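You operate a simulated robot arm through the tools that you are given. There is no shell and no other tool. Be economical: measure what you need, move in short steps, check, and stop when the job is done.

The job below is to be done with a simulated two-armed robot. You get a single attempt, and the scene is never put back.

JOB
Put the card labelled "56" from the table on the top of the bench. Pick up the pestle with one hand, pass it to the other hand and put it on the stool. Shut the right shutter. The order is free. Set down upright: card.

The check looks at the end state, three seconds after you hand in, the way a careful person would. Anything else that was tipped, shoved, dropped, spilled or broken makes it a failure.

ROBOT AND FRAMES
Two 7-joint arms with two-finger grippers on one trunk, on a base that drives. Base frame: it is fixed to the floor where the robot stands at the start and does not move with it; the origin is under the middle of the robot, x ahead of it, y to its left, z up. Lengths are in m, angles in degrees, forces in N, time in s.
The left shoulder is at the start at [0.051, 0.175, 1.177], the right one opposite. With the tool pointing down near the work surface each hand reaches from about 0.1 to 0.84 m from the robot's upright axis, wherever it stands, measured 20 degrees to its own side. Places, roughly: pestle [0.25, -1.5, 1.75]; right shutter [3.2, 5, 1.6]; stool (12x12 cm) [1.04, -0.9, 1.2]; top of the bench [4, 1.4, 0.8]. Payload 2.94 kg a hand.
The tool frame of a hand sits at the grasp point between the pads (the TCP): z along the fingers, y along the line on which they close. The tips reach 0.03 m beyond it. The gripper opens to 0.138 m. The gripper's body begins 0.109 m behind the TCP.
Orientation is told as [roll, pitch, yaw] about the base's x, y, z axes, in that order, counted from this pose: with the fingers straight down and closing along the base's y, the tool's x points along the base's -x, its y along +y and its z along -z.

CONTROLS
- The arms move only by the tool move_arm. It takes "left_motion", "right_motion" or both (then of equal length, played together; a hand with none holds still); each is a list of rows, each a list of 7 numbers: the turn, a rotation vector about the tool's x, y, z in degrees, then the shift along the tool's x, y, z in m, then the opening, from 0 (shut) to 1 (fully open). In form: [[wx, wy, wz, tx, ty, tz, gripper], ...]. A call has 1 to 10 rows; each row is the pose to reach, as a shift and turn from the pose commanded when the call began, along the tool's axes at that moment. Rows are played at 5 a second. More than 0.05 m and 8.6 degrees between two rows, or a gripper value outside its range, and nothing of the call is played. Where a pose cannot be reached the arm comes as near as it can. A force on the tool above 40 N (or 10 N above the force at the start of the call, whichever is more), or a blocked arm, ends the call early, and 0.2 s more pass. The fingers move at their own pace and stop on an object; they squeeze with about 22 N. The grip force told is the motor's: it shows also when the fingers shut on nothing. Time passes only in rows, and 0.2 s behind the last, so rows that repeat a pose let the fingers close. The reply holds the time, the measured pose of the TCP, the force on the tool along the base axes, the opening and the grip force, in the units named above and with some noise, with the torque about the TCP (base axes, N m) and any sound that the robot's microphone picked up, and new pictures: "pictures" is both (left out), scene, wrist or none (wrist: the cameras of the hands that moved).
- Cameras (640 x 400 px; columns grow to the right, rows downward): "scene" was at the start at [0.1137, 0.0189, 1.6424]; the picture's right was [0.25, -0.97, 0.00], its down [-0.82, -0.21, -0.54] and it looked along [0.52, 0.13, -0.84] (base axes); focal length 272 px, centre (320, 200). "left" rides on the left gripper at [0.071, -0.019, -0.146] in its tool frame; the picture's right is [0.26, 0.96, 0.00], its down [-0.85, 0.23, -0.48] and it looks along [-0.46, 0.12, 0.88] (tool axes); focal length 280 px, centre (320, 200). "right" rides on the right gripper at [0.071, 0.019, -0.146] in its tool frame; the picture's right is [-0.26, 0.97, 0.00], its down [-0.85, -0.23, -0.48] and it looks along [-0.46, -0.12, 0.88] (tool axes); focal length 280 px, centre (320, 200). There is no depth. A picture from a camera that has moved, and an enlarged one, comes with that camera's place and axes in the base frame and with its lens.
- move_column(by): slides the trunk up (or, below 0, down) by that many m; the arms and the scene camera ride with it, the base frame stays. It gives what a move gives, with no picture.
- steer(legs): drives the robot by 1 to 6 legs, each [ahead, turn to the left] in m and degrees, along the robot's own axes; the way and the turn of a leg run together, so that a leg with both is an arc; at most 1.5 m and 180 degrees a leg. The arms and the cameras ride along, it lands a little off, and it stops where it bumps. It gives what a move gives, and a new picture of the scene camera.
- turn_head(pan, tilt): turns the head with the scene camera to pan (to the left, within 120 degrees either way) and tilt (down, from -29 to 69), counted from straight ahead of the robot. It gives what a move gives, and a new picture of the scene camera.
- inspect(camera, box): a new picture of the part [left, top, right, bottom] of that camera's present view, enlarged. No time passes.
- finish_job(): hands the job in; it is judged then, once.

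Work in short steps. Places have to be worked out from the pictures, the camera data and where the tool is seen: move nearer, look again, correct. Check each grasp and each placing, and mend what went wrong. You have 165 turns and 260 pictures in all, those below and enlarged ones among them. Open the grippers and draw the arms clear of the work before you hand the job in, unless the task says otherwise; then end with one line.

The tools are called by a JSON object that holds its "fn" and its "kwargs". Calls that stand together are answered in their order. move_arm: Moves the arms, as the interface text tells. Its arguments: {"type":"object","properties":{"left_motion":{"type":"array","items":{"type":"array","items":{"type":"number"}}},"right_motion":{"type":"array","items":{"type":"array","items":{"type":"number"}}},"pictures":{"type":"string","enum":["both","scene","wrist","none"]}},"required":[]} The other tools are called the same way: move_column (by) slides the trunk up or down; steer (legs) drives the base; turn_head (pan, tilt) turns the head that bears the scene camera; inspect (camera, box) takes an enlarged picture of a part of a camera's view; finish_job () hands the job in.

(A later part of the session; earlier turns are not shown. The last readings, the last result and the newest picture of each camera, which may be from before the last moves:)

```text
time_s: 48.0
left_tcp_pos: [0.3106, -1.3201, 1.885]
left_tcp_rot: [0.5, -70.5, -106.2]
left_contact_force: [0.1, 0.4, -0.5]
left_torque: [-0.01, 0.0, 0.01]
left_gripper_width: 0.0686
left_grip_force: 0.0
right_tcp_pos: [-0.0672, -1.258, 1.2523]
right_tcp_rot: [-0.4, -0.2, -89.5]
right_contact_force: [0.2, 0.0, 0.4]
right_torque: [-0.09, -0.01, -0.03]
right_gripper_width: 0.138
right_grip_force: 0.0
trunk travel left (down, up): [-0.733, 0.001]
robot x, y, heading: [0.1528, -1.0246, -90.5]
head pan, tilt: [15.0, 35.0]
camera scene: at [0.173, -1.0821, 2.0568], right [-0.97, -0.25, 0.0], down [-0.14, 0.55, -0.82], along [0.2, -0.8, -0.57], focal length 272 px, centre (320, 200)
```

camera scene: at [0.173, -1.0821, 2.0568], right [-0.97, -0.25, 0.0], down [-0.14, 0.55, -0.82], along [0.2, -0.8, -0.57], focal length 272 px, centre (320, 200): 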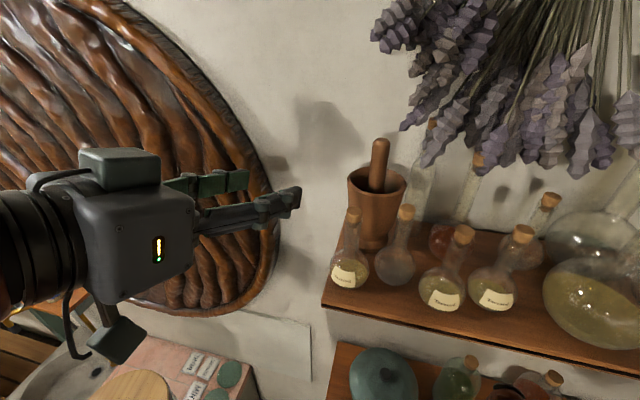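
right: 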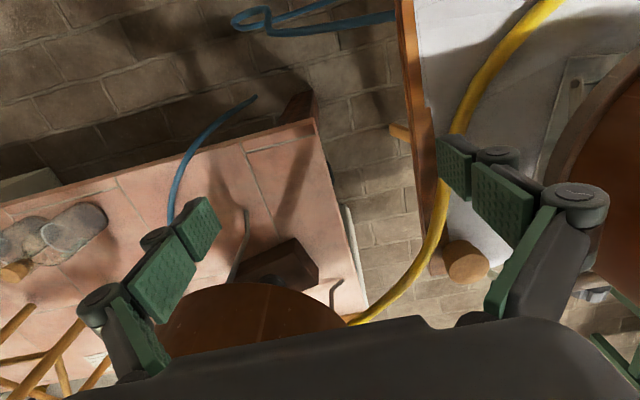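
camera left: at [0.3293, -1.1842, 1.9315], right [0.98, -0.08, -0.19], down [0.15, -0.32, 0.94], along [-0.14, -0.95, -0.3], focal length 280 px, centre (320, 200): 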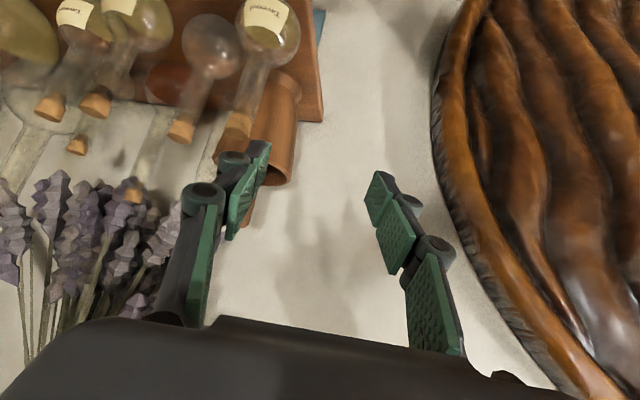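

The camera box hangs below the gripper, so I tilt to 30 degrees to keep it above the corks and go to the standoff point.

{"fn": "move_arm", "kwargs": {"left_motion": [[0, 3, 0, -0.03, -0.01, 0.01, 0.5], [0, 6, 0, -0.045, -0.025, 0.04, 0.5], [0, 9, 0, -0.06, -0.04, 0.07, 0.5], [0, 10.5, 0, -0.07, -0.055, 0.1, 0.5], [0, 10.5, 0, -0.0814, -0.0643, 0.1221, 0.5], [0, 10.5, 0, -0.0814, -0.0643, 0.1221, 0.5]], "pictures": "both"}}

```text
time_s: 49.4
left_tcp_pos: [0.2245, -1.4402, 1.9237]
left_tcp_rot: [-0.2, -60.0, -105.6]
left_contact_force: [0.3, -0.7, 0.0]
left_torque: [0.0, 0.0, -0.03]
left_gripper_width: 0.0689
left_grip_force: 0.1
left hand out of reach, approached as far as the arm can: row 5, 6
right_tcp_pos: [-0.0683, -1.2625, 1.2515]
right_tcp_rot: [-0.3, 0.1, -89.5]
right_contact_force: [1.1, -0.2, 0.1]
right_torque: [-0.01, 0.0, 0.01]
right_gripper_width: 0.1382
right_grip_force: 0.0
trunk travel left (down, up): [-0.733, 0.001]
robot x, y, heading: [0.1523, -1.0239, -90.8]
head pan, tilt: [15.0, 35.0]
camera scene: at [0.1736, -1.0889, 2.0566], right [-0.97, -0.25, 0.0], down [-0.14, 0.56, -0.82], along [0.2, -0.79, -0.57], focal length 272 px, centre (320, 200)
camera left: at [0.2476, -1.2781, 1.9344], right [0.96, -0.13, -0.23], down [0.22, -0.08, 0.97], along [-0.15, -0.99, -0.04], focal length 280 px, centre (320, 200)
```

scene: 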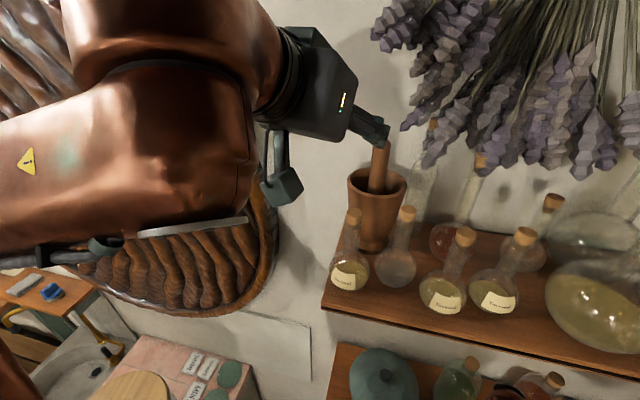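
left: 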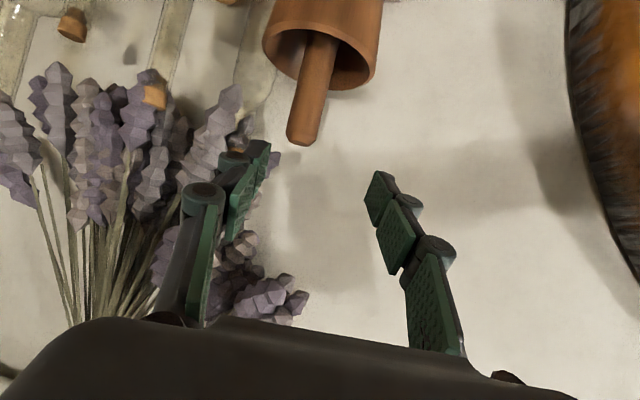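

The wrist view shows the handle just ahead between the fingers. I advance most of the way with a small sideways correction.

{"fn": "move_arm", "kwargs": {"left_motion": [[0, 0, 0, 0.0, -0.008, 0.03, 0.45], [0, 0, 0, 0.001, -0.0175, 0.06, 0.45], [0, 0, 0, 0.002, -0.0175, 0.085, 0.45], [0, 0, 0, 0.002, -0.0175, 0.105, 0.45]], "pictures": "both"}}

```text
time_s: 50.4
left_tcp_pos: [0.2226, -1.5009, 1.8846]
left_tcp_rot: [0.3, -59.8, -105.9]
left_contact_force: [-0.4, -0.2, -0.5]
left_torque: [-0.02, -0.03, 0.0]
left_gripper_width: 0.0622
left_grip_force: 0.1
left hand out of reach, approached as far as the arm can: row 1, 2, 3, 4
right_tcp_pos: [-0.0695, -1.2625, 1.2506]
right_tcp_rot: [-0.2, 0.0, -89.5]
right_contact_force: [-0.3, 0.1, -0.8]
right_torque: [0.0, -0.05, -0.01]
right_gripper_width: 0.138
right_grip_force: 0.1
trunk travel left (down, up): [-0.733, 0.001]
robot x, y, heading: [0.1505, -1.0228, -90.9]
head pan, tilt: [15.0, 35.0]
camera scene: at [0.1703, -1.0891, 2.0566], right [-0.97, -0.25, 0.0], down [-0.14, 0.56, -0.82], along [0.2, -0.79, -0.57], focal length 272 px, centre (320, 200)
camera left: at [0.2454, -1.3392, 1.8962], right [0.97, -0.14, -0.22], down [0.22, -0.08, 0.97], along [-0.15, -0.99, -0.05], focal length 280 px, centre (320, 200)
```

scene: 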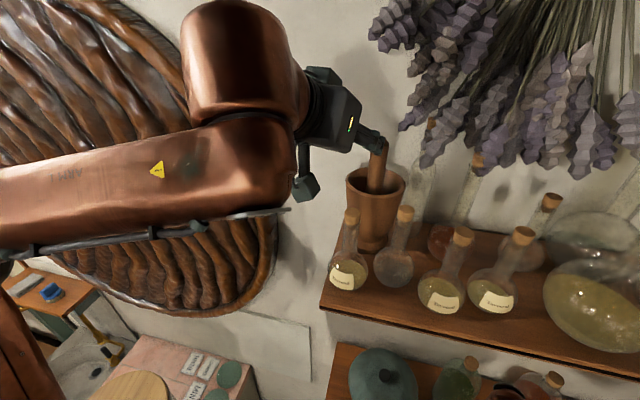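
left: 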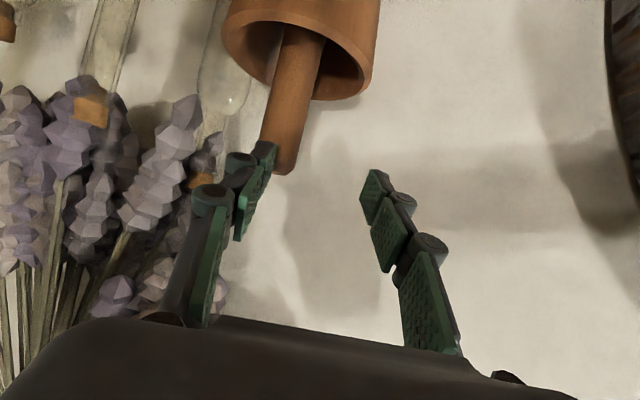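

The left hand can't get further right in this posture. I back off along the tool and turn the base about 6 degrees to the right instead.

{"fn": "move_arm", "kwargs": {"left_motion": [[0, 0, 0, 0, 0.0, -0.04, 0.5], [0, 0, 0, 0, 0.0, -0.08, 0.5], [0, 0, 0, 0, 0.0, -0.12, 0.5]], "pictures": "none"}}

{"fn": "steer", "kwargs": {"legs": [[0, -6.5]]}}

{"fn": "move_arm", "kwargs": {"left_motion": [[0, 0, 0, 0, 0.0, 0.0, 0.5]], "pictures": "wrist"}}

```text
time_s: 51.2
left_tcp_pos: [0.2545, -1.3997, 1.9468]
left_tcp_rot: [0.2, -59.8, -105.8]
left_contact_force: [0.7, 0.1, 0.2]
left_torque: [-0.02, -0.03, 0.0]
left_gripper_width: 0.0692
left_grip_force: 0.0
right_tcp_pos: [-0.068, -1.2605, 1.2516]
right_tcp_rot: [-0.3, -0.1, -89.6]
right_contact_force: [-0.6, 1.1, 0.3]
right_torque: [-0.06, 0.01, 0.0]
right_gripper_width: 0.1379
right_grip_force: 0.1
trunk travel left (down, up): [-0.733, 0.001]
robot x, y, heading: [0.154, -1.0244, -90.5]
head pan, tilt: [15.0, 35.0]
```

```text
time_s: 52.1
left_tcp_pos: [0.2133, -1.4131, 1.9455]
left_tcp_rot: [0.1, -59.8, -112.1]
left_contact_force: [0.3, 0.7, -1.0]
left_torque: [0.01, 0.04, -0.05]
left_gripper_width: 0.0689
left_grip_force: 0.1
right_tcp_pos: [-0.0929, -1.2358, 1.2514]
right_tcp_rot: [-0.3, -0.1, -96.0]
right_contact_force: [-0.3, 1.3, -0.1]
right_torque: [-0.03, 0.0, -0.01]
right_gripper_width: 0.138
right_grip_force: 0.0
trunk travel left (down, up): [-0.733, 0.001]
robot x, y, heading: [0.152, -1.0255, -96.9]
head pan, tilt: [15.0, 35.0]
camera scene: at [0.1667, -1.0914, 2.0565], right [-0.99, -0.14, 0.0], down [-0.08, 0.57, -0.82], along [0.11, -0.81, -0.57], focal length 272 px, centre (320, 200)
```

scene: 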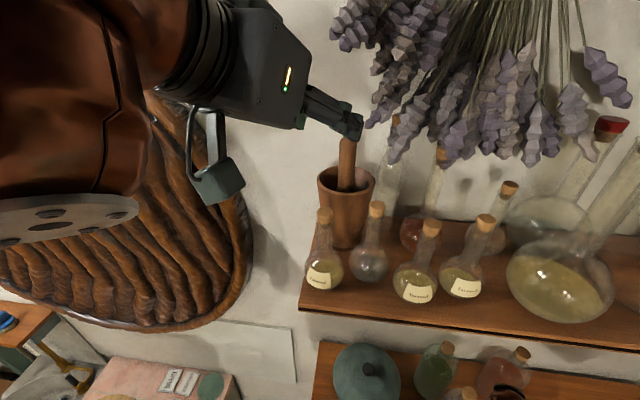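

```text
time_s: 52.5
left_tcp_pos: [0.2108, -1.411, 1.946]
left_tcp_rot: [0.2, -59.9, -112.2]
left_contact_force: [-0.5, -0.2, 0.2]
left_torque: [-0.01, 0.01, 0.01]
left_gripper_width: 0.069
left_grip_force: 0.1
right_tcp_pos: [-0.0929, -1.2354, 1.2504]
right_tcp_rot: [-0.2, -0.1, -96.0]
right_contact_force: [0.1, 1.0, -0.8]
right_torque: [0.02, 0.02, 0.02]
right_gripper_width: 0.1378
right_grip_force: 0.1
trunk travel left (down, up): [-0.733, 0.001]
robot x, y, heading: [0.1482, -1.0259, -96.9]
head pan, tilt: [15.0, 35.0]
camera left: at [0.2527, -1.2528, 1.9575], right [0.94, -0.24, -0.23], down [0.21, -0.1, 0.97], along [-0.26, -0.96, -0.05], focal length 280 px, centre (320, 200)
```

left: 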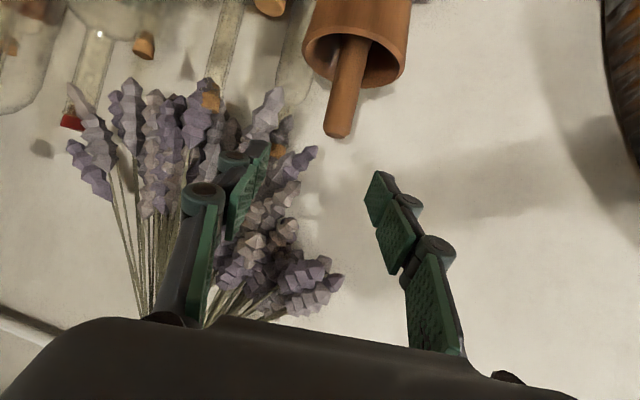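

Now the handle lies slightly to the +y side and about 0.16 m ahead. I advance 0.12 m with that correction.

{"fn": "move_arm", "kwargs": {"left_motion": [[0, 0, 0, 0.003, 0.01, 0.04, 0.5], [0, 0, 0, 0.006, 0.02, 0.08, 0.5], [0, 0, 0, 0.008, 0.02, 0.12, 0.5], [0, 0, 0, 0.008, 0.02, 0.12, 0.5]], "pictures": "both"}}

```text
time_s: 53.5
left_tcp_pos: [0.1913, -1.508, 1.8793]
left_tcp_rot: [0.3, -59.9, -112.3]
left_contact_force: [0.0, -0.2, 0.4]
left_torque: [-0.01, -0.03, 0.08]
left_gripper_width: 0.069
left_grip_force: 0.0
right_tcp_pos: [-0.0932, -1.2343, 1.2517]
right_tcp_rot: [-0.2, 0.0, -96.0]
right_contact_force: [-0.3, 0.1, -0.5]
right_torque: [-0.04, -0.01, 0.0]
right_gripper_width: 0.1381
right_grip_force: 0.1
trunk travel left (down, up): [-0.733, 0.001]
robot x, y, heading: [0.152, -1.0238, -97.2]
head pan, tilt: [15.0, 35.0]
camera scene: at [0.1645, -1.0879, 2.0567], right [-0.99, -0.14, 0.0], down [-0.08, 0.57, -0.82], along [0.11, -0.81, -0.57], focal length 272 px, centre (320, 200)
camera left: at [0.2325, -1.3499, 1.8898], right [0.94, -0.24, -0.22], down [0.21, -0.1, 0.97], along [-0.26, -0.96, -0.04], focal length 280 px, centre (320, 200)
```

scene: 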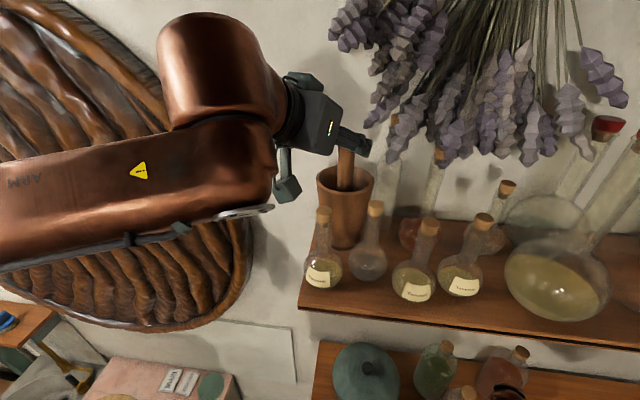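
left: 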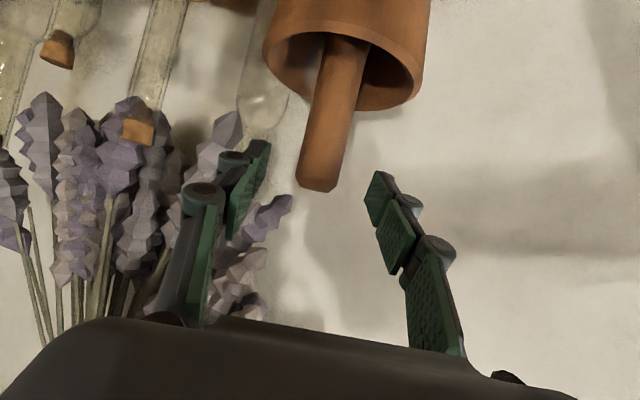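

The handle is centred between the fingers. I advance the last 4.5 cm and close.

{"fn": "move_arm", "kwargs": {"left_motion": [[0, 0, 0, 0.001, 0.002, 0.025, 0.5], [0, 0, 0, 0.002, 0.002, 0.046, 0.5], [0, 0, 0, 0.002, 0.002, 0.046, 0.25], [0, 0, 0, 0.002, 0.002, 0.046, 0.0], [0, 0, 0, 0.002, 0.002, 0.046, 0.0], [0, 0, 0, 0.002, 0.002, 0.046, 0.0], [0, 0, 0, 0.002, 0.002, 0.046, 0.0]], "pictures": "both"}}

```text
time_s: 55.1
left_tcp_pos: [0.1795, -1.5469, 1.8529]
left_tcp_rot: [0.3, -59.8, -112.3]
left_contact_force: [-0.3, -0.3, 2.1]
left_torque: [-0.05, 0.04, -0.01]
left_gripper_width: 0.029
left_grip_force: 21.7
right_tcp_pos: [-0.0938, -1.2353, 1.2512]
right_tcp_rot: [-0.2, 0.0, -96.0]
right_contact_force: [-0.3, 0.4, -0.3]
right_torque: [0.01, -0.01, 0.01]
right_gripper_width: 0.1379
right_grip_force: 0.0
trunk travel left (down, up): [-0.733, 0.001]
robot x, y, heading: [0.151, -1.0262, -97.2]
head pan, tilt: [15.0, 35.0]
camera scene: at [0.1649, -1.0897, 2.0566], right [-0.99, -0.14, 0.0], down [-0.08, 0.57, -0.82], along [0.11, -0.81, -0.57], focal length 272 px, centre (320, 200)
camera left: at [0.22, -1.3877, 1.8646], right [0.94, -0.24, -0.23], down [0.21, -0.1, 0.97], along [-0.26, -0.96, -0.04], focal length 280 px, centre (320, 200)
```

scene: 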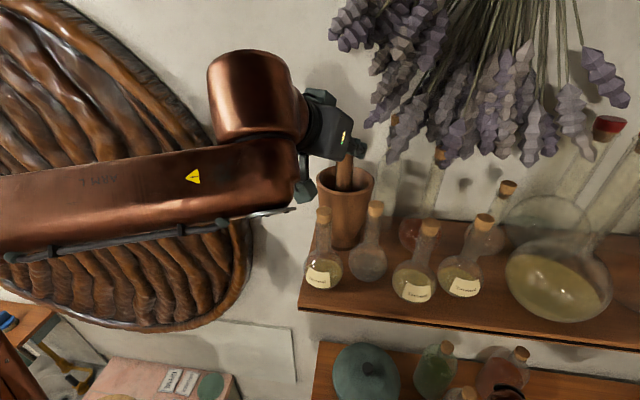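
left: 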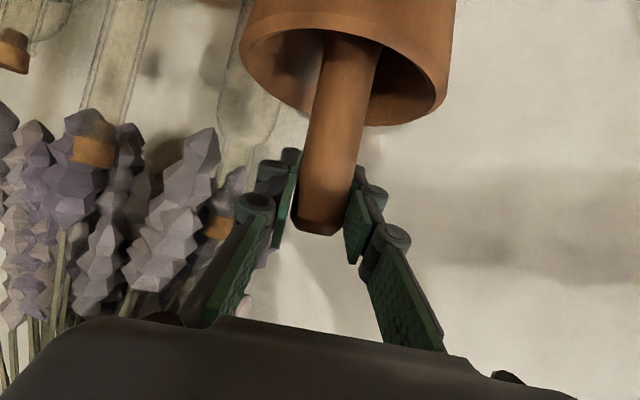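

The grip holds at 0.029 m with 21.7 N. I lift 6 cm with a slight drift away from the lavender and check.

{"fn": "move_arm", "kwargs": {"left_motion": [[0, 0, 0, -0.013, 0, -0.0075, 0], [0, 0, 0, -0.026, 0.003, -0.015, 0], [0, 0, 0, -0.037, 0.006, -0.027, 0], [0, 0, 0, -0.047, 0.008, -0.039, 0], [0, 0, 0, -0.047, 0.008, -0.039, 0]], "pictures": "both"}}

```text
time_s: 56.3
left_tcp_pos: [0.1956, -1.5444, 1.9064]
left_tcp_rot: [0.1, -59.8, -112.3]
left_contact_force: [-1.5, 0.2, 0.1]
left_torque: [0.04, 0.19, 0.02]
left_gripper_width: 0.0291
left_grip_force: 21.8
left hand out of reach, approached as far as the arm can: row 3, 4, 5
right_tcp_pos: [-0.0946, -1.2353, 1.2511]
right_tcp_rot: [-0.2, 0.0, -96.0]
right_contact_force: [-0.3, -0.1, -0.2]
right_torque: [0.03, 0.01, -0.01]
right_gripper_width: 0.1381
right_grip_force: 0.0
trunk travel left (down, up): [-0.733, 0.001]
robot x, y, heading: [0.1531, -1.0225, -97.2]
head pan, tilt: [15.0, 35.0]
camera scene: at [0.1646, -1.0902, 2.0566], right [-0.99, -0.14, 0.0], down [-0.08, 0.57, -0.82], along [0.11, -0.81, -0.57], focal length 272 px, centre (320, 200)
camera left: at [0.2364, -1.3872, 1.9182], right [0.94, -0.24, -0.23], down [0.21, -0.1, 0.97], along [-0.26, -0.96, -0.05], focal length 280 px, centre (320, 200)
```

scene: 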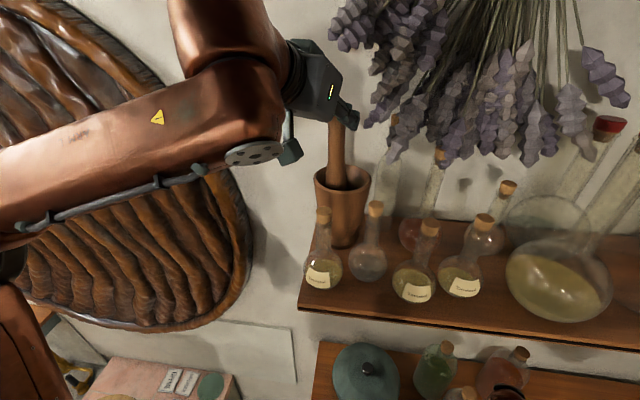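
left: 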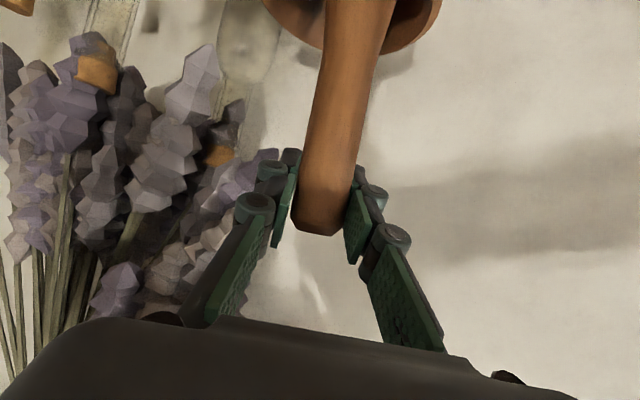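

The pestle is coming up cleanly but the arm is near a limit. Yawing the hand about the vertical doesn't disturb the pestle, so I try yawing it 12 degrees toward straight ahead while lifting a little more.

{"fn": "move_arm", "kwargs": {"left_motion": [[-5.2, 0, -3, 0, -0.004, 0, 0], [-10.4, 0, -6, 0, -0.008, 0, 0], [-10.4, 0, -6, -0.013, -0.008, -0.0075, 0], [-10.4, 0, -6, -0.026, -0.008, -0.015, 0]], "pictures": "both"}}

```text
time_s: 57.3
left_tcp_pos: [0.2601, -1.5482, 1.9433]
left_tcp_rot: [0.3, -59.8, -100.4]
left_contact_force: [0.0, 0.0, -1.1]
left_torque: [-0.02, 0.01, 0.01]
left_gripper_width: 0.0292
left_grip_force: 22.8
left hand out of reach, approached as far as the arm can: row 1, 2, 3, 4
right_tcp_pos: [-0.0927, -1.2336, 1.2508]
right_tcp_rot: [-0.2, 0.0, -96.0]
right_contact_force: [0.5, 0.7, -0.2]
right_torque: [0.0, 0.02, 0.02]
right_gripper_width: 0.1382
right_grip_force: 0.1
trunk travel left (down, up): [-0.733, 0.001]
robot x, y, heading: [0.1499, -1.0242, -97.1]
head pan, tilt: [15.0, 35.0]
camera scene: at [0.1646, -1.0896, 2.0566], right [-0.99, -0.14, 0.0], down [-0.08, 0.57, -0.82], along [0.11, -0.81, -0.57], focal length 272 px, centre (320, 200)
camera left: at [0.2684, -1.3851, 1.9543], right [0.97, -0.04, -0.22], down [0.22, -0.06, 0.97], along [-0.05, -1.0, -0.04], focal length 280 px, centre (320, 200)
```

scene: 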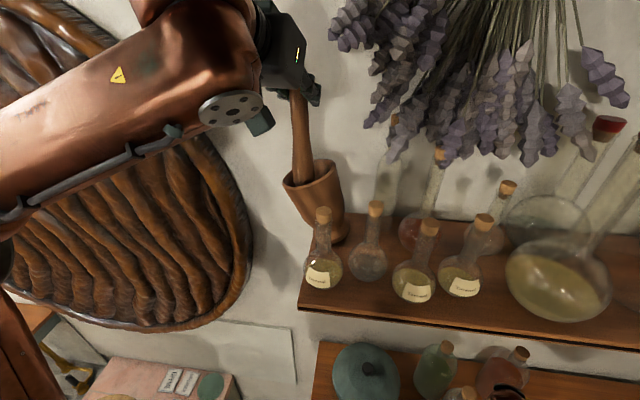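
left: 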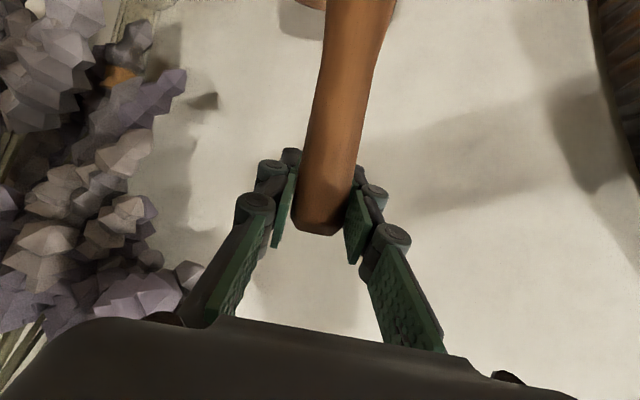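

The clamped move dragged the hand sideways and tipped the mortar. I reverse at once along the same path.

{"fn": "move_arm", "kwargs": {"left_motion": [[2.6, 0, 1.5, 0.007, -0.016, 0.0063, 0], [5.2, 0, 3, 0.014, -0.032, 0.0126, 0], [7.8, 0, 4.5, 0.021, -0.048, 0.019, 0], [10.4, 0, 6, 0.03, -0.066, 0.027, 0], [10.4, 0, 6, 0.03, -0.066, 0.027, 0]], "pictures": "both"}}

```text
time_s: 58.5
left_tcp_pos: [0.1953, -1.5437, 1.9]
left_tcp_rot: [0.1, -59.8, -112.3]
left_contact_force: [-0.5, -0.2, -1.2]
left_torque: [0.01, -0.01, -0.01]
left_gripper_width: 0.0291
left_grip_force: 22.4
right_tcp_pos: [-0.0948, -1.2341, 1.2512]
right_tcp_rot: [-0.2, 0.1, -96.0]
right_contact_force: [0.4, 0.8, -0.3]
right_torque: [0.02, 0.03, 0.04]
right_gripper_width: 0.1379
right_grip_force: 0.1
trunk travel left (down, up): [-0.733, 0.001]
robot x, y, heading: [0.1501, -1.0205, -96.7]
head pan, tilt: [15.0, 35.0]
camera scene: at [0.1648, -1.0895, 2.0566], right [-0.99, -0.14, 0.0], down [-0.08, 0.57, -0.82], along [0.11, -0.81, -0.57], focal length 272 px, centre (320, 200)
camera left: at [0.2366, -1.3864, 1.9125], right [0.94, -0.24, -0.22], down [0.21, -0.1, 0.97], along [-0.26, -0.96, -0.05], focal length 280 px, centre (320, 200)
```

scene: 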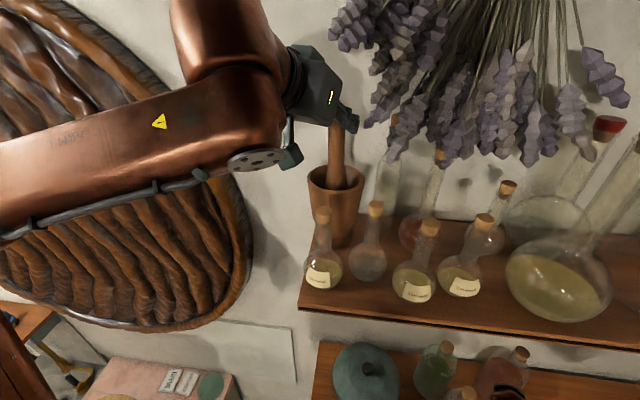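
left: 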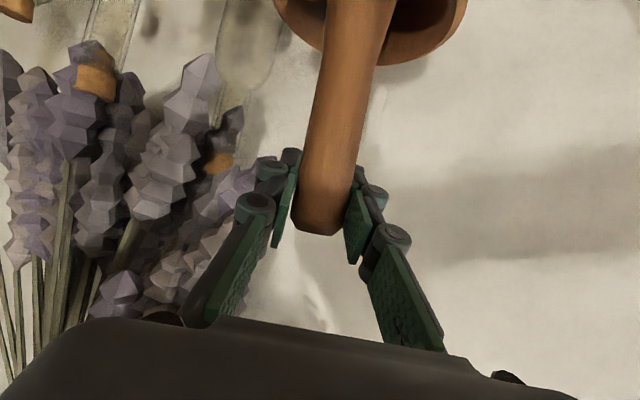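

The mortar is upright again, shifted perhaps 1–2 cm. The arm has more height when the hand is further to its left, so I turn the base right in small steps and let the arm make up the shift.

{"fn": "steer", "kwargs": {"legs": [[0, -2.5]]}}

{"fn": "move_arm", "kwargs": {"left_motion": [[0, 0, 0, 0, 0.012, 0, 0], [0, 0, 0, 0, 0.022, 0, 0]], "pictures": "none"}}

```text
time_s: 59.3
left_tcp_pos: [0.173, -1.5472, 1.9009]
left_tcp_rot: [0.0, -59.8, -114.7]
left_contact_force: [0.2, -0.4, -0.6]
left_torque: [-0.01, 0.0, 0.03]
left_gripper_width: 0.0289
left_grip_force: 21.8
right_tcp_pos: [-0.1022, -1.2239, 1.2508]
right_tcp_rot: [-0.3, 0.0, -98.5]
right_contact_force: [-0.7, 0.0, -0.7]
right_torque: [-0.02, 0.05, -0.04]
right_gripper_width: 0.1381
right_grip_force: 0.0
trunk travel left (down, up): [-0.733, 0.001]
robot x, y, heading: [0.1538, -1.0185, -99.8]
head pan, tilt: [15.0, 35.0]
camera scene: at [0.1638, -1.0908, 2.0566], right [-1.0, -0.09, 0.0], down [-0.05, 0.57, -0.82], along [0.08, -0.82, -0.57], focal length 272 px, centre (320, 200)
```

scene: 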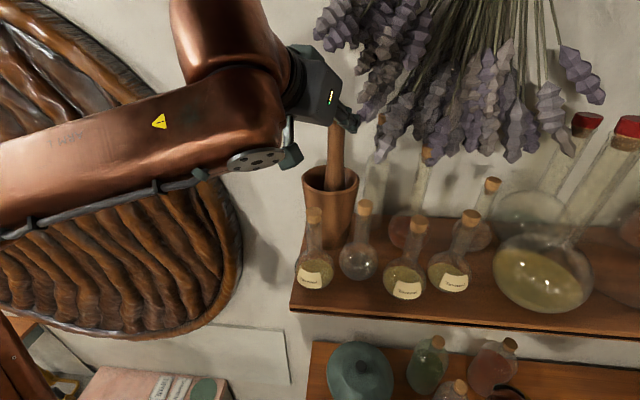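

```text
time_s: 59.9
left_tcp_pos: [0.1942, -1.555, 1.9012]
left_tcp_rot: [0.0, -59.8, -114.7]
left_contact_force: [-0.4, 1.1, -0.5]
left_torque: [0.11, 0.05, 0.0]
left_gripper_width: 0.029
left_grip_force: 21.7
right_tcp_pos: [-0.1021, -1.2238, 1.2517]
right_tcp_rot: [-0.2, 0.0, -98.6]
right_contact_force: [-0.2, 0.5, -0.5]
right_torque: [0.02, 0.02, 0.0]
right_gripper_width: 0.1378
right_grip_force: 0.1
trunk travel left (down, up): [-0.733, 0.001]
robot x, y, heading: [0.1489, -1.0252, -99.7]
head pan, tilt: [15.0, 35.0]
```

Next small turn, with compensation along the base axes.

{"fn": "steer", "kwargs": {"legs": [[0, -3]]}}

{"fn": "move_arm", "kwargs": {"left_motion": [[0, 0, 0, 0.005, 0.0065, -0.009, 0], [0, 0, 0, 0.0102, 0.013, -0.0177, 0]], "pictures": "wrist"}}

```text
time_s: 60.8
left_tcp_pos: [0.1662, -1.5574, 1.9009]
left_tcp_rot: [0.0, -59.8, -117.7]
left_contact_force: [0.1, 0.4, -1.9]
left_torque: [-0.02, 0.01, -0.01]
left_gripper_width: 0.0289
left_grip_force: 21.8
right_tcp_pos: [-0.1125, -1.211, 1.2513]
right_tcp_rot: [-0.1, 0.0, -101.4]
right_contact_force: [0.6, 0.2, 0.0]
right_torque: [0.06, 0.0, 0.04]
right_gripper_width: 0.138
right_grip_force: 0.1
trunk travel left (down, up): [-0.733, 0.001]
robot x, y, heading: [0.1504, -1.0272, -102.8]
head pan, tilt: [15.0, 35.0]
camera scene: at [0.1597, -1.0914, 2.0566], right [-1.0, -0.04, 0.0], down [-0.02, 0.57, -0.82], along [0.03, -0.82, -0.57], focal length 272 px, centre (320, 200)
```

scene: 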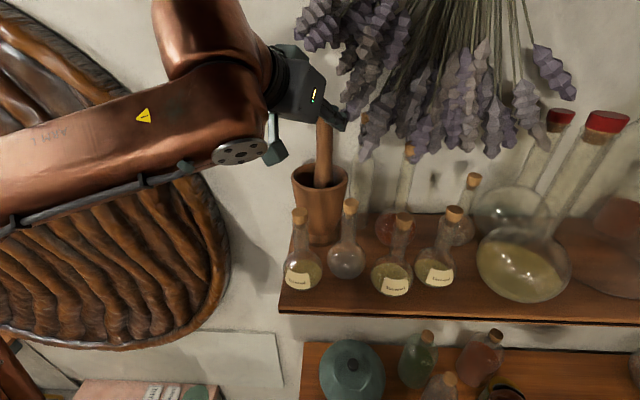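

```text
time_s: 61.4
left_tcp_pos: [0.1874, -1.5442, 1.9009]
left_tcp_rot: [0.0, -59.8, -117.7]
left_contact_force: [0.0, 0.1, -1.7]
left_torque: [-0.06, 0.0, -0.04]
left_gripper_width: 0.0287
left_grip_force: 21.7
right_tcp_pos: [-0.1098, -1.2098, 1.2522]
right_tcp_rot: [-0.3, 0.0, -101.5]
right_contact_force: [0.9, 0.6, 0.2]
right_torque: [0.01, 0.01, -0.03]
right_gripper_width: 0.1381
right_grip_force: 0.1
trunk travel left (down, up): [-0.733, 0.001]
robot x, y, heading: [0.1514, -1.0225, -102.7]
head pan, tilt: [15.0, 35.0]
camera left: at [0.2436, -1.3916, 1.912], right [0.92, -0.33, -0.23], down [0.2, -0.12, 0.97], along [-0.35, -0.94, -0.05], focal length 280 px, centre (320, 200)
```

left: 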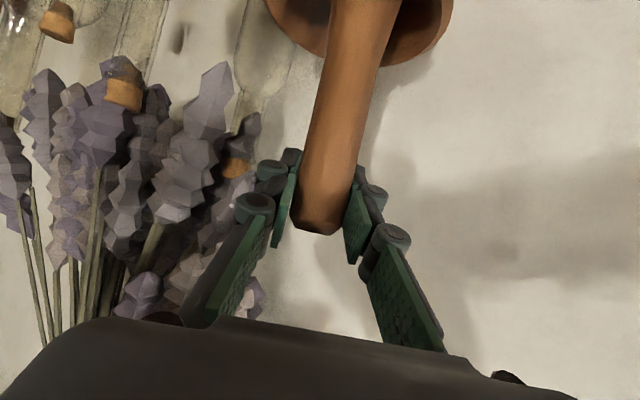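

The pestle is centred in the mortar again. I lift 3 cm and watch for clamping.

{"fn": "move_arm", "kwargs": {"left_motion": [[0, 0, 0, -0.013, 0, -0.0075, 0], [0, 0, 0, -0.026, 0, -0.015, 0]], "pictures": "none"}}

```text
time_s: 62.0
left_tcp_pos: [0.187, -1.5452, 1.9309]
left_tcp_rot: [0.2, -59.8, -117.8]
left_contact_force: [0.1, 0.7, -1.7]
left_torque: [-0.03, 0.01, 0.01]
left_gripper_width: 0.0289
left_grip_force: 22.0
right_tcp_pos: [-0.1135, -1.2096, 1.2516]
right_tcp_rot: [-0.3, 0.0, -101.4]
right_contact_force: [-0.2, 0.1, -0.1]
right_torque: [-0.01, 0.01, -0.02]
right_gripper_width: 0.1382
right_grip_force: 0.0
trunk travel left (down, up): [-0.733, 0.001]
robot x, y, heading: [0.148, -1.0244, -102.6]
head pan, tilt: [15.0, 35.0]
```

That worked. One more turn with compensation, then another lift.

{"fn": "steer", "kwargs": {"legs": [[0, -3]]}}

{"fn": "move_arm", "kwargs": {"left_motion": [[0, 0, 0, 0.004, 0.011, -0.007, 0], [0, 0, 0, 0.0082, 0.0217, -0.0142, 0], [0, 0, 0, -0.003, 0.0217, -0.021, 0]], "pictures": "none"}}

```text
time_s: 62.8
left_tcp_pos: [0.1618, -1.5469, 1.9306]
left_tcp_rot: [-0.1, -59.8, -120.6]
left_contact_force: [0.4, -0.2, -0.9]
left_torque: [-0.03, 0.04, -0.02]
left_gripper_width: 0.0286
left_grip_force: 21.5
right_tcp_pos: [-0.1196, -1.196, 1.2502]
right_tcp_rot: [-0.3, 0.0, -104.3]
right_contact_force: [-0.6, 0.7, -0.8]
right_torque: [0.01, 0.02, 0.0]
right_gripper_width: 0.1378
right_grip_force: 0.0
trunk travel left (down, up): [-0.733, 0.001]
robot x, y, heading: [0.1548, -1.0254, -105.9]
head pan, tilt: [15.0, 35.0]
camera scene: at [0.1571, -1.0919, 2.0566], right [-1.0, 0.01, 0.0], down [0.01, 0.57, -0.82], along [-0.01, -0.82, -0.57], focal length 272 px, centre (320, 200)
```

scene: 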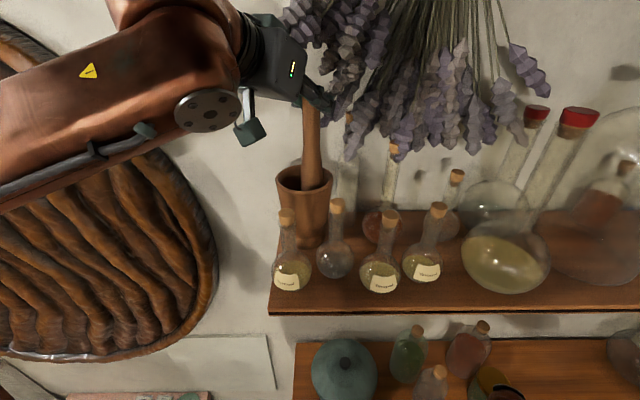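

```text
time_s: 63.6
left_tcp_pos: [0.1845, -1.5429, 1.9436]
left_tcp_rot: [0.2, -59.6, -120.9]
left_contact_force: [-0.7, 0.5, -1.6]
left_torque: [-0.01, 0.0, 0.05]
left_gripper_width: 0.0286
left_grip_force: 22.0
right_tcp_pos: [-0.1222, -1.1953, 1.2508]
right_tcp_rot: [-0.1, 0.0, -104.3]
right_contact_force: [-0.5, 0.6, 0.0]
right_torque: [-0.01, -0.03, 0.0]
right_gripper_width: 0.1379
right_grip_force: 0.1
trunk travel left (down, up): [-0.733, 0.001]
robot x, y, heading: [0.1559, -1.0266, -105.7]
head pan, tilt: [15.0, 35.0]
```

Another 3 cm lift with a picture.

{"fn": "move_arm", "kwargs": {"left_motion": [[0, 0, 0, -0.011, 0, -0.0065, 0], [0, 0, 0, -0.022, 0, -0.0125, 0]], "pictures": "both"}}

```text
time_s: 64.2
left_tcp_pos: [0.1846, -1.5445, 1.9686]
left_tcp_rot: [0.1, -59.8, -120.7]
left_contact_force: [1.1, -0.3, -1.5]
left_torque: [0.0, -0.01, 0.02]
left_gripper_width: 0.0287
left_grip_force: 22.5
right_tcp_pos: [-0.122, -1.1968, 1.2508]
right_tcp_rot: [-0.2, 0.0, -104.4]
right_contact_force: [-0.2, -0.7, 0.1]
right_torque: [0.03, -0.06, 0.02]
right_gripper_width: 0.138
right_grip_force: 0.1
trunk travel left (down, up): [-0.733, 0.001]
robot x, y, heading: [0.1534, -1.0245, -105.6]
head pan, tilt: [15.0, 35.0]
camera scene: at [0.1533, -1.0919, 2.0566], right [-1.0, 0.01, 0.0], down [0.01, 0.57, -0.82], along [-0.01, -0.82, -0.57], focal length 272 px, centre (320, 200)
camera left: at [0.2487, -1.3946, 1.9809], right [0.9, -0.38, -0.23], down [0.19, -0.13, 0.97], along [-0.4, -0.92, -0.05], focal length 280 px, centre (320, 200)
```

scene: 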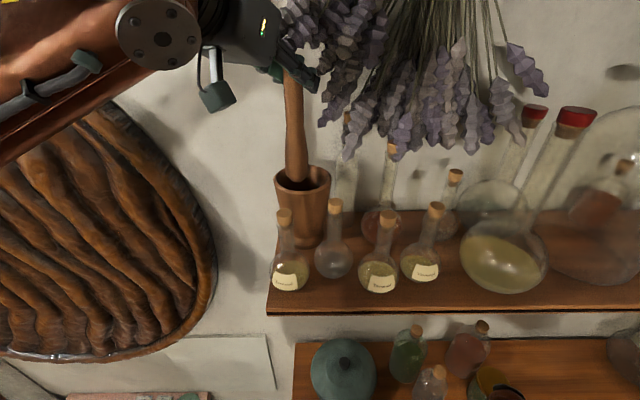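
left: 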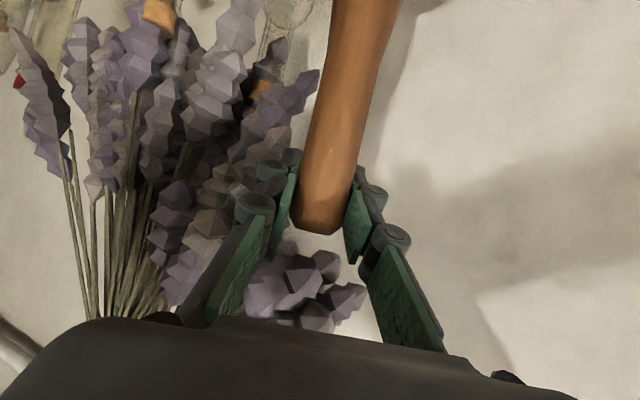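

The pestle's bottom should be near the rim now. I lift 2.5 cm more while drawing back slightly.

{"fn": "move_arm", "kwargs": {"left_motion": [[0, 0, 0, -0.01, 0, -0.008, 0], [0, 0, 0, -0.0187, 0, -0.0172, 0]], "pictures": "scene"}}

```text
time_s: 64.8
left_tcp_pos: [0.1883, -1.5412, 1.9932]
left_tcp_rot: [0.0, -59.6, -120.6]
left_contact_force: [-0.2, -0.5, -1.4]
left_torque: [0.0, -0.01, -0.02]
left_gripper_width: 0.0288
left_grip_force: 22.0
right_tcp_pos: [-0.122, -1.196, 1.2511]
right_tcp_rot: [-0.1, 0.0, -104.3]
right_contact_force: [0.0, -0.8, -0.6]
right_torque: [0.04, 0.02, -0.03]
right_gripper_width: 0.1378
right_grip_force: 0.0
trunk travel left (down, up): [-0.733, 0.001]
robot x, y, heading: [0.152, -1.0234, -105.8]
head pan, tilt: [15.0, 35.0]
camera scene: at [0.154, -1.0925, 2.0566], right [-1.0, 0.01, 0.0], down [0.01, 0.57, -0.82], along [-0.01, -0.82, -0.57], focal length 272 px, centre (320, 200)
```

scene: 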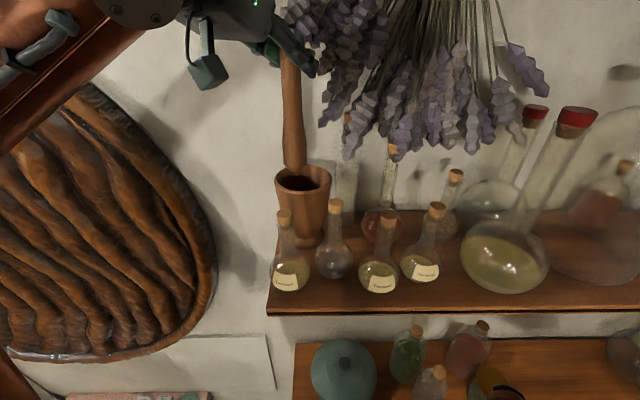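

The bottom is just clear of the rim. I lift 2 cm more, then swing out to the left of the shelf and back toward me.

{"fn": "move_arm", "kwargs": {"left_motion": [[0, 0, 0, -0.0173, 0, -0.01, 0], [0, 0, 0, -0.0053, 0.021, -0.031, 0], [0, 0, 0, 0.0067, 0.042, -0.052, 0], [0, 0, 0, 0.0187, 0.063, -0.073, 0], [0, 0, 0, 0.0305, 0.083, -0.0927, 0]], "pictures": "scene"}}

```text
time_s: 66.0
left_tcp_pos: [0.3139, -1.497, 2.0159]
left_tcp_rot: [-0.1, -59.8, -120.6]
left_contact_force: [0.8, 0.0, -0.1]
left_torque: [-0.01, 0.03, -0.04]
left_gripper_width: 0.0289
left_grip_force: 21.8
left hand out of reach, approached as far as the arm can: row 1
right_tcp_pos: [-0.1183, -1.1959, 1.2517]
right_tcp_rot: [-0.3, 0.0, -104.3]
right_contact_force: [0.4, 0.3, 0.1]
right_torque: [-0.05, 0.01, 0.0]
right_gripper_width: 0.1377
right_grip_force: 0.0
trunk travel left (down, up): [-0.733, 0.001]
robot x, y, heading: [0.1524, -1.0234, -105.2]
head pan, tilt: [15.0, 35.0]
camera scene: at [0.1573, -1.0897, 2.0567], right [-1.0, 0.01, 0.0], down [0.01, 0.57, -0.82], along [-0.01, -0.82, -0.57], focal length 272 px, centre (320, 200)
```

scene: 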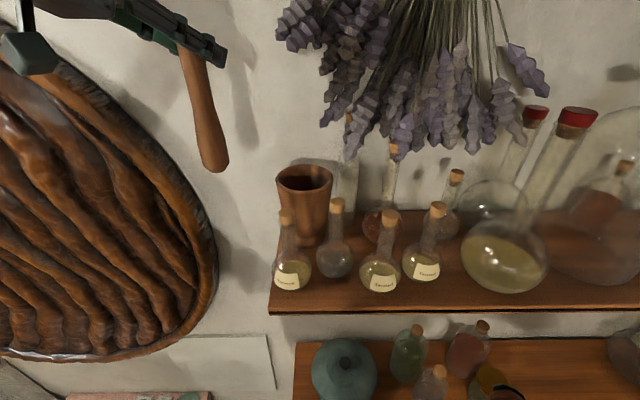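

The pestle is out and the mortar stands upright, back near its old place. I draw the hand back toward me and then reverse away from the shelf.

{"fn": "move_arm", "kwargs": {"left_motion": [[0, 0, 0, 0.022, -0.025, -0.037, 0], [0, 0, 0, 0.043, -0.051, -0.075, 0], [0, 0, 0, 0.065, -0.076, -0.112, 0], [0, 0, 0, 0.1, -0.076, -0.09, 0], [0, 0, 0, 0.135, -0.076, -0.07, 0]], "pictures": "none"}}

{"fn": "steer", "kwargs": {"legs": [[-0.3, 0]]}}

{"fn": "turn_head", "kwargs": {"pan": 70, "tilt": 35}}

```text
refused: row 2 steps farther than a row can; nothing moved
```

```text
time_s: 68.0
left_tcp_pos: [0.3941, -1.2117, 2.0136]
left_tcp_rot: [0.0, -59.6, -120.4]
left_contact_force: [0.6, 0.3, -1.5]
left_torque: [-0.02, -0.02, 0.0]
left_gripper_width: 0.0288
left_grip_force: 22.3
right_tcp_pos: [-0.0403, -0.9068, 1.2511]
right_tcp_rot: [-0.2, 0.1, -104.1]
right_contact_force: [-1.1, 0.4, -0.5]
right_torque: [0.03, -0.02, -0.03]
right_gripper_width: 0.138
right_grip_force: 0.1
trunk travel left (down, up): [-0.733, 0.001]
robot x, y, heading: [0.2352, -0.7349, -105.5]
head pan, tilt: [15.0, 35.0]
camera scene: at [0.2356, -0.803, 2.0565], right [-1.0, 0.01, 0.0], down [0.0, 0.57, -0.82], along [-0.01, -0.82, -0.57], focal length 272 px, centre (320, 200)
```

scene: 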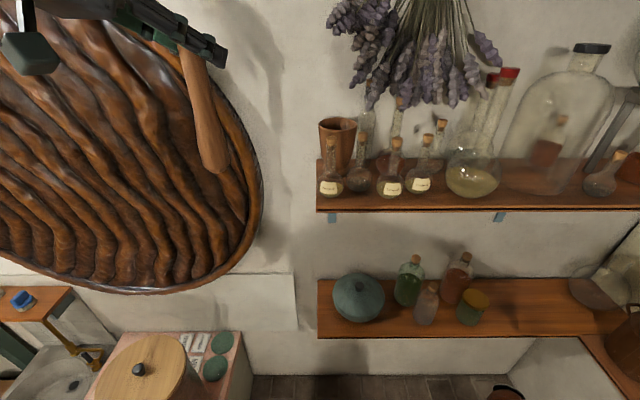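

```text
time_s: 69.3
left_tcp_pos: [0.3949, -1.2079, 2.0135]
left_tcp_rot: [0.0, -59.8, -120.3]
left_contact_force: [0.6, -0.1, -1.2]
left_torque: [-0.01, 0.01, 0.0]
left_gripper_width: 0.0288
left_grip_force: 22.1
right_tcp_pos: [-0.04, -0.9065, 1.251]
right_tcp_rot: [-0.2, 0.0, -104.1]
right_contact_force: [0.3, 0.3, 0.8]
right_torque: [-0.03, -0.04, 0.05]
right_gripper_width: 0.1378
right_grip_force: 0.0
trunk travel left (down, up): [-0.733, 0.001]
robot x, y, heading: [0.2343, -0.7356, -105.3]
head pan, tilt: [70.0, 35.0]
camera scene: at [0.3087, -0.7635, 2.0566], right [-0.58, -0.81, 0.0], down [-0.47, 0.33, -0.82], along [0.67, -0.48, -0.57], focal length 272 px, centre (320, 200)
```

scene: 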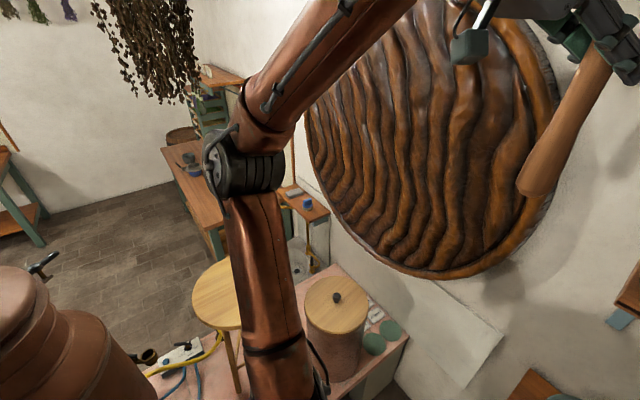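

The robot is clear of the shelf. For the hand-over I lower the left hand to about z 1.68 in front of me, and turn the right hand to a tilted pose pointing ahead-left, standing off to the right.

{"fn": "move_arm", "kwargs": {"left_motion": [[0, 0, 0, 0.0246, -0.0186, 0.0235, 0], [0, 0, 0, 0.0491, -0.0371, 0.0469, 0], [0, 0, 0, 0.0737, -0.0557, 0.0704, 0], [0, 0, 0, 0.0982, -0.0742, 0.0938, 0], [0, 0, 0, 0.1228, -0.0928, 0.1173, 0], [0, 0, 0, 0.1474, -0.1114, 0.1408, 0], [0, 0, 0, 0.1719, -0.1299, 0.1642, 0], [0, 0, 0, 0.1965, -0.1485, 0.1877, 0], [0, 0, 0, 0.221, -0.167, 0.2111, 0], [0, 0, 0, 0.2456, -0.1856, 0.2346, 0]], "right_motion": [[-2.9, -5.5, -5.0, 0, -0.008, -0.025, 1], [-5.7, -11, -9.9, 0, -0.016, -0.05, 1], [-8.6, -16.6, -14.9, 0, -0.024, -0.075, 1], [-11.5, -22.1, -19.9, 0, -0.032, -0.1, 1], [-14.4, -27.6, -24.9, 0, -0.04, -0.125, 1], [-17.2, -33.1, -29.8, 0, -0.048, -0.15, 1], [-20.1, -38.6, -34.8, 0, -0.056, -0.175, 1], [-23, -44.2, -39.8, 0, -0.064, -0.2, 1], [-25.8, -49.7, -44.7, 0, -0.072, -0.225, 1], [-28.7, -55.2, -49.7, 0, -0.08, -0.25, 1]], "pictures": "none"}}

{"fn": "turn_head", "kwargs": {"pan": 0, "tilt": 45}}

```text
time_s: 71.7
left_tcp_pos: [0.1896, -1.1685, 1.7216]
left_tcp_rot: [3.3, -64.8, -124.5]
left_contact_force: [-0.1, 0.5, -1.1]
left_torque: [0.01, 0.02, -0.03]
left_gripper_width: 0.0289
left_grip_force: 22.1
right_tcp_pos: [-0.0813, -0.8847, 1.5297]
right_tcp_rot: [0.0, -59.6, -49.1]
right_contact_force: [0.2, -0.9, 0.2]
right_torque: [0.01, 0.02, 0.01]
right_gripper_width: 0.1379
right_grip_force: 0.0
right hand out of reach, approached as far as the arm can: row 1, 2, 3, 4, 5, 6, 7, 8, 9, 10
trunk travel left (down, up): [-0.733, 0.001]
robot x, y, heading: [0.2333, -0.7304, -105.4]
head pan, tilt: [70.0, 35.0]
stopped in row 10 (left hand): the arm was blocked; the commanded pose is now the measured one
```

```text
time_s: 73.1
left_tcp_pos: [0.1864, -1.1656, 1.7215]
left_tcp_rot: [3.6, -64.9, -124.9]
left_contact_force: [0.0, 0.0, -2.1]
left_torque: [0.01, -0.05, 0.04]
left_gripper_width: 0.0287
left_grip_force: 22.0
right_tcp_pos: [-0.0846, -0.8813, 1.529]
right_tcp_rot: [-0.1, -59.8, -49.0]
right_contact_force: [0.4, 0.8, 0.4]
right_torque: [-0.03, -0.02, 0.04]
right_gripper_width: 0.1378
right_grip_force: 0.0
trunk travel left (down, up): [-0.733, 0.001]
robot x, y, heading: [0.2336, -0.7354, -105.3]
head pan, tilt: [0.0, 45.0]
camera scene: at [0.2133, -0.7902, 2.0418], right [-0.96, 0.26, 0.0], down [0.19, 0.68, -0.71], along [-0.19, -0.68, -0.71], focal length 272 px, centre (320, 200)
```

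scene: 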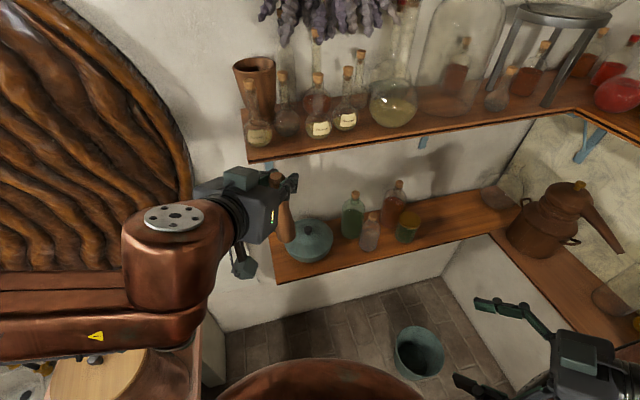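

The left arm was blocked near the end of its move, so I look at its elbow to see what it met.

{"fn": "turn_head", "kwargs": {"pan": 65, "tilt": 50}}

```text
time_s: 74.4
left_tcp_pos: [0.1882, -1.168, 1.7218]
left_tcp_rot: [3.5, -64.7, -124.6]
left_contact_force: [-0.3, 0.9, -1.2]
left_torque: [0.0, -0.02, 0.04]
left_gripper_width: 0.0288
left_grip_force: 21.7
right_tcp_pos: [-0.0827, -0.8818, 1.5295]
right_tcp_rot: [0.0, -59.7, -49.1]
right_contact_force: [0.1, -0.3, -0.8]
right_torque: [0.01, -0.02, 0.02]
right_gripper_width: 0.1381
right_grip_force: 0.2
trunk travel left (down, up): [-0.733, 0.001]
robot x, y, heading: [0.2324, -0.7336, -105.5]
head pan, tilt: [65.0, 50.0]
camera scene: at [0.2955, -0.7631, 2.0349], right [-0.65, -0.76, 0.0], down [-0.58, 0.5, -0.64], along [0.49, -0.42, -0.77], focal length 272 px, centre (320, 200)
```

scene: 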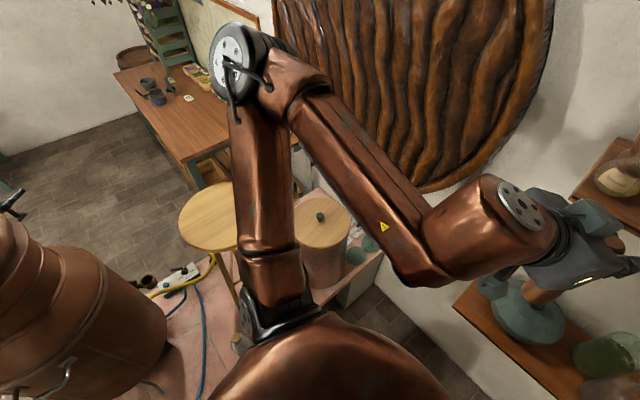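

Nothing seems touched there. I look through the right wrist camera toward the pestle.

{"fn": "move_arm", "kwargs": {"right_motion": [[0, 0, 0, 0, 0, 0, 1]], "pictures": "wrist"}}

{"fn": "turn_head", "kwargs": {"pan": 0, "tilt": 50}}

```text
time_s: 74.8
left_tcp_pos: [0.1878, -1.166, 1.7209]
left_tcp_rot: [3.5, -64.7, -124.6]
left_contact_force: [-0.4, -0.3, -1.1]
left_torque: [0.02, 0.02, 0.0]
left_gripper_width: 0.0287
left_grip_force: 22.2
right_tcp_pos: [-0.0827, -0.8812, 1.5302]
right_tcp_rot: [0.0, -59.8, -49.1]
right_contact_force: [0.1, 0.4, 0.4]
right_torque: [0.0, -0.02, 0.02]
right_gripper_width: 0.1376
right_grip_force: 0.2
trunk travel left (down, up): [-0.733, 0.001]
robot x, y, heading: [0.231, -0.7297, -105.2]
head pan, tilt: [65.0, 50.0]
camera right: at [-0.174, -0.7477, 1.5417], right [0.82, 0.53, 0.23], down [-0.16, -0.16, 0.97], along [0.55, -0.83, -0.05], focal length 280 px, centre (320, 200)
```

right: 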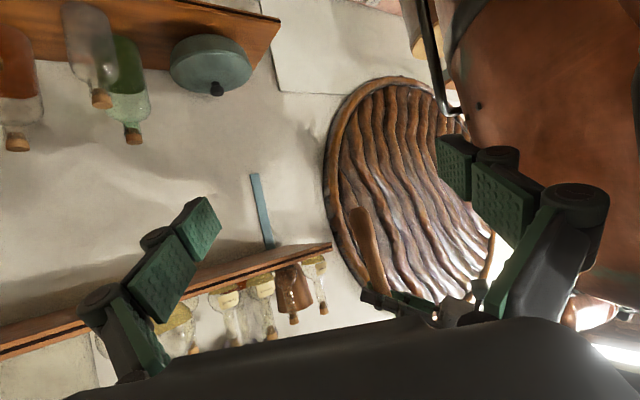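

```text
time_s: 76.2
left_tcp_pos: [0.1882, -1.1672, 1.7218]
left_tcp_rot: [3.5, -64.8, -124.6]
left_contact_force: [0.5, -0.2, -0.7]
left_torque: [-0.01, 0.0, -0.07]
left_gripper_width: 0.0286
left_grip_force: 22.2
right_tcp_pos: [-0.0829, -0.8806, 1.53]
right_tcp_rot: [-0.1, -59.6, -49.2]
right_contact_force: [0.3, 0.2, 0.7]
right_torque: [0.0, 0.0, -0.01]
right_gripper_width: 0.138
right_grip_force: 0.0
trunk travel left (down, up): [-0.733, 0.001]
robot x, y, heading: [0.2312, -0.728, -105.5]
head pan, tilt: [0.0, 50.0]
camera scene: at [0.2162, -0.7871, 2.0349], right [-0.96, 0.26, 0.0], down [0.2, 0.74, -0.64], along [-0.17, -0.62, -0.77], focal length 272 px, centre (320, 200)
```

scene: 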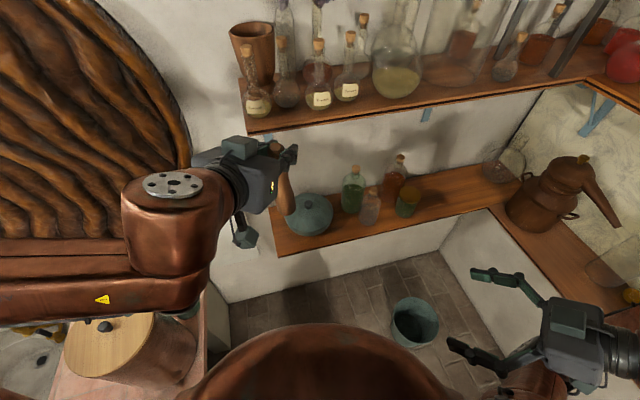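

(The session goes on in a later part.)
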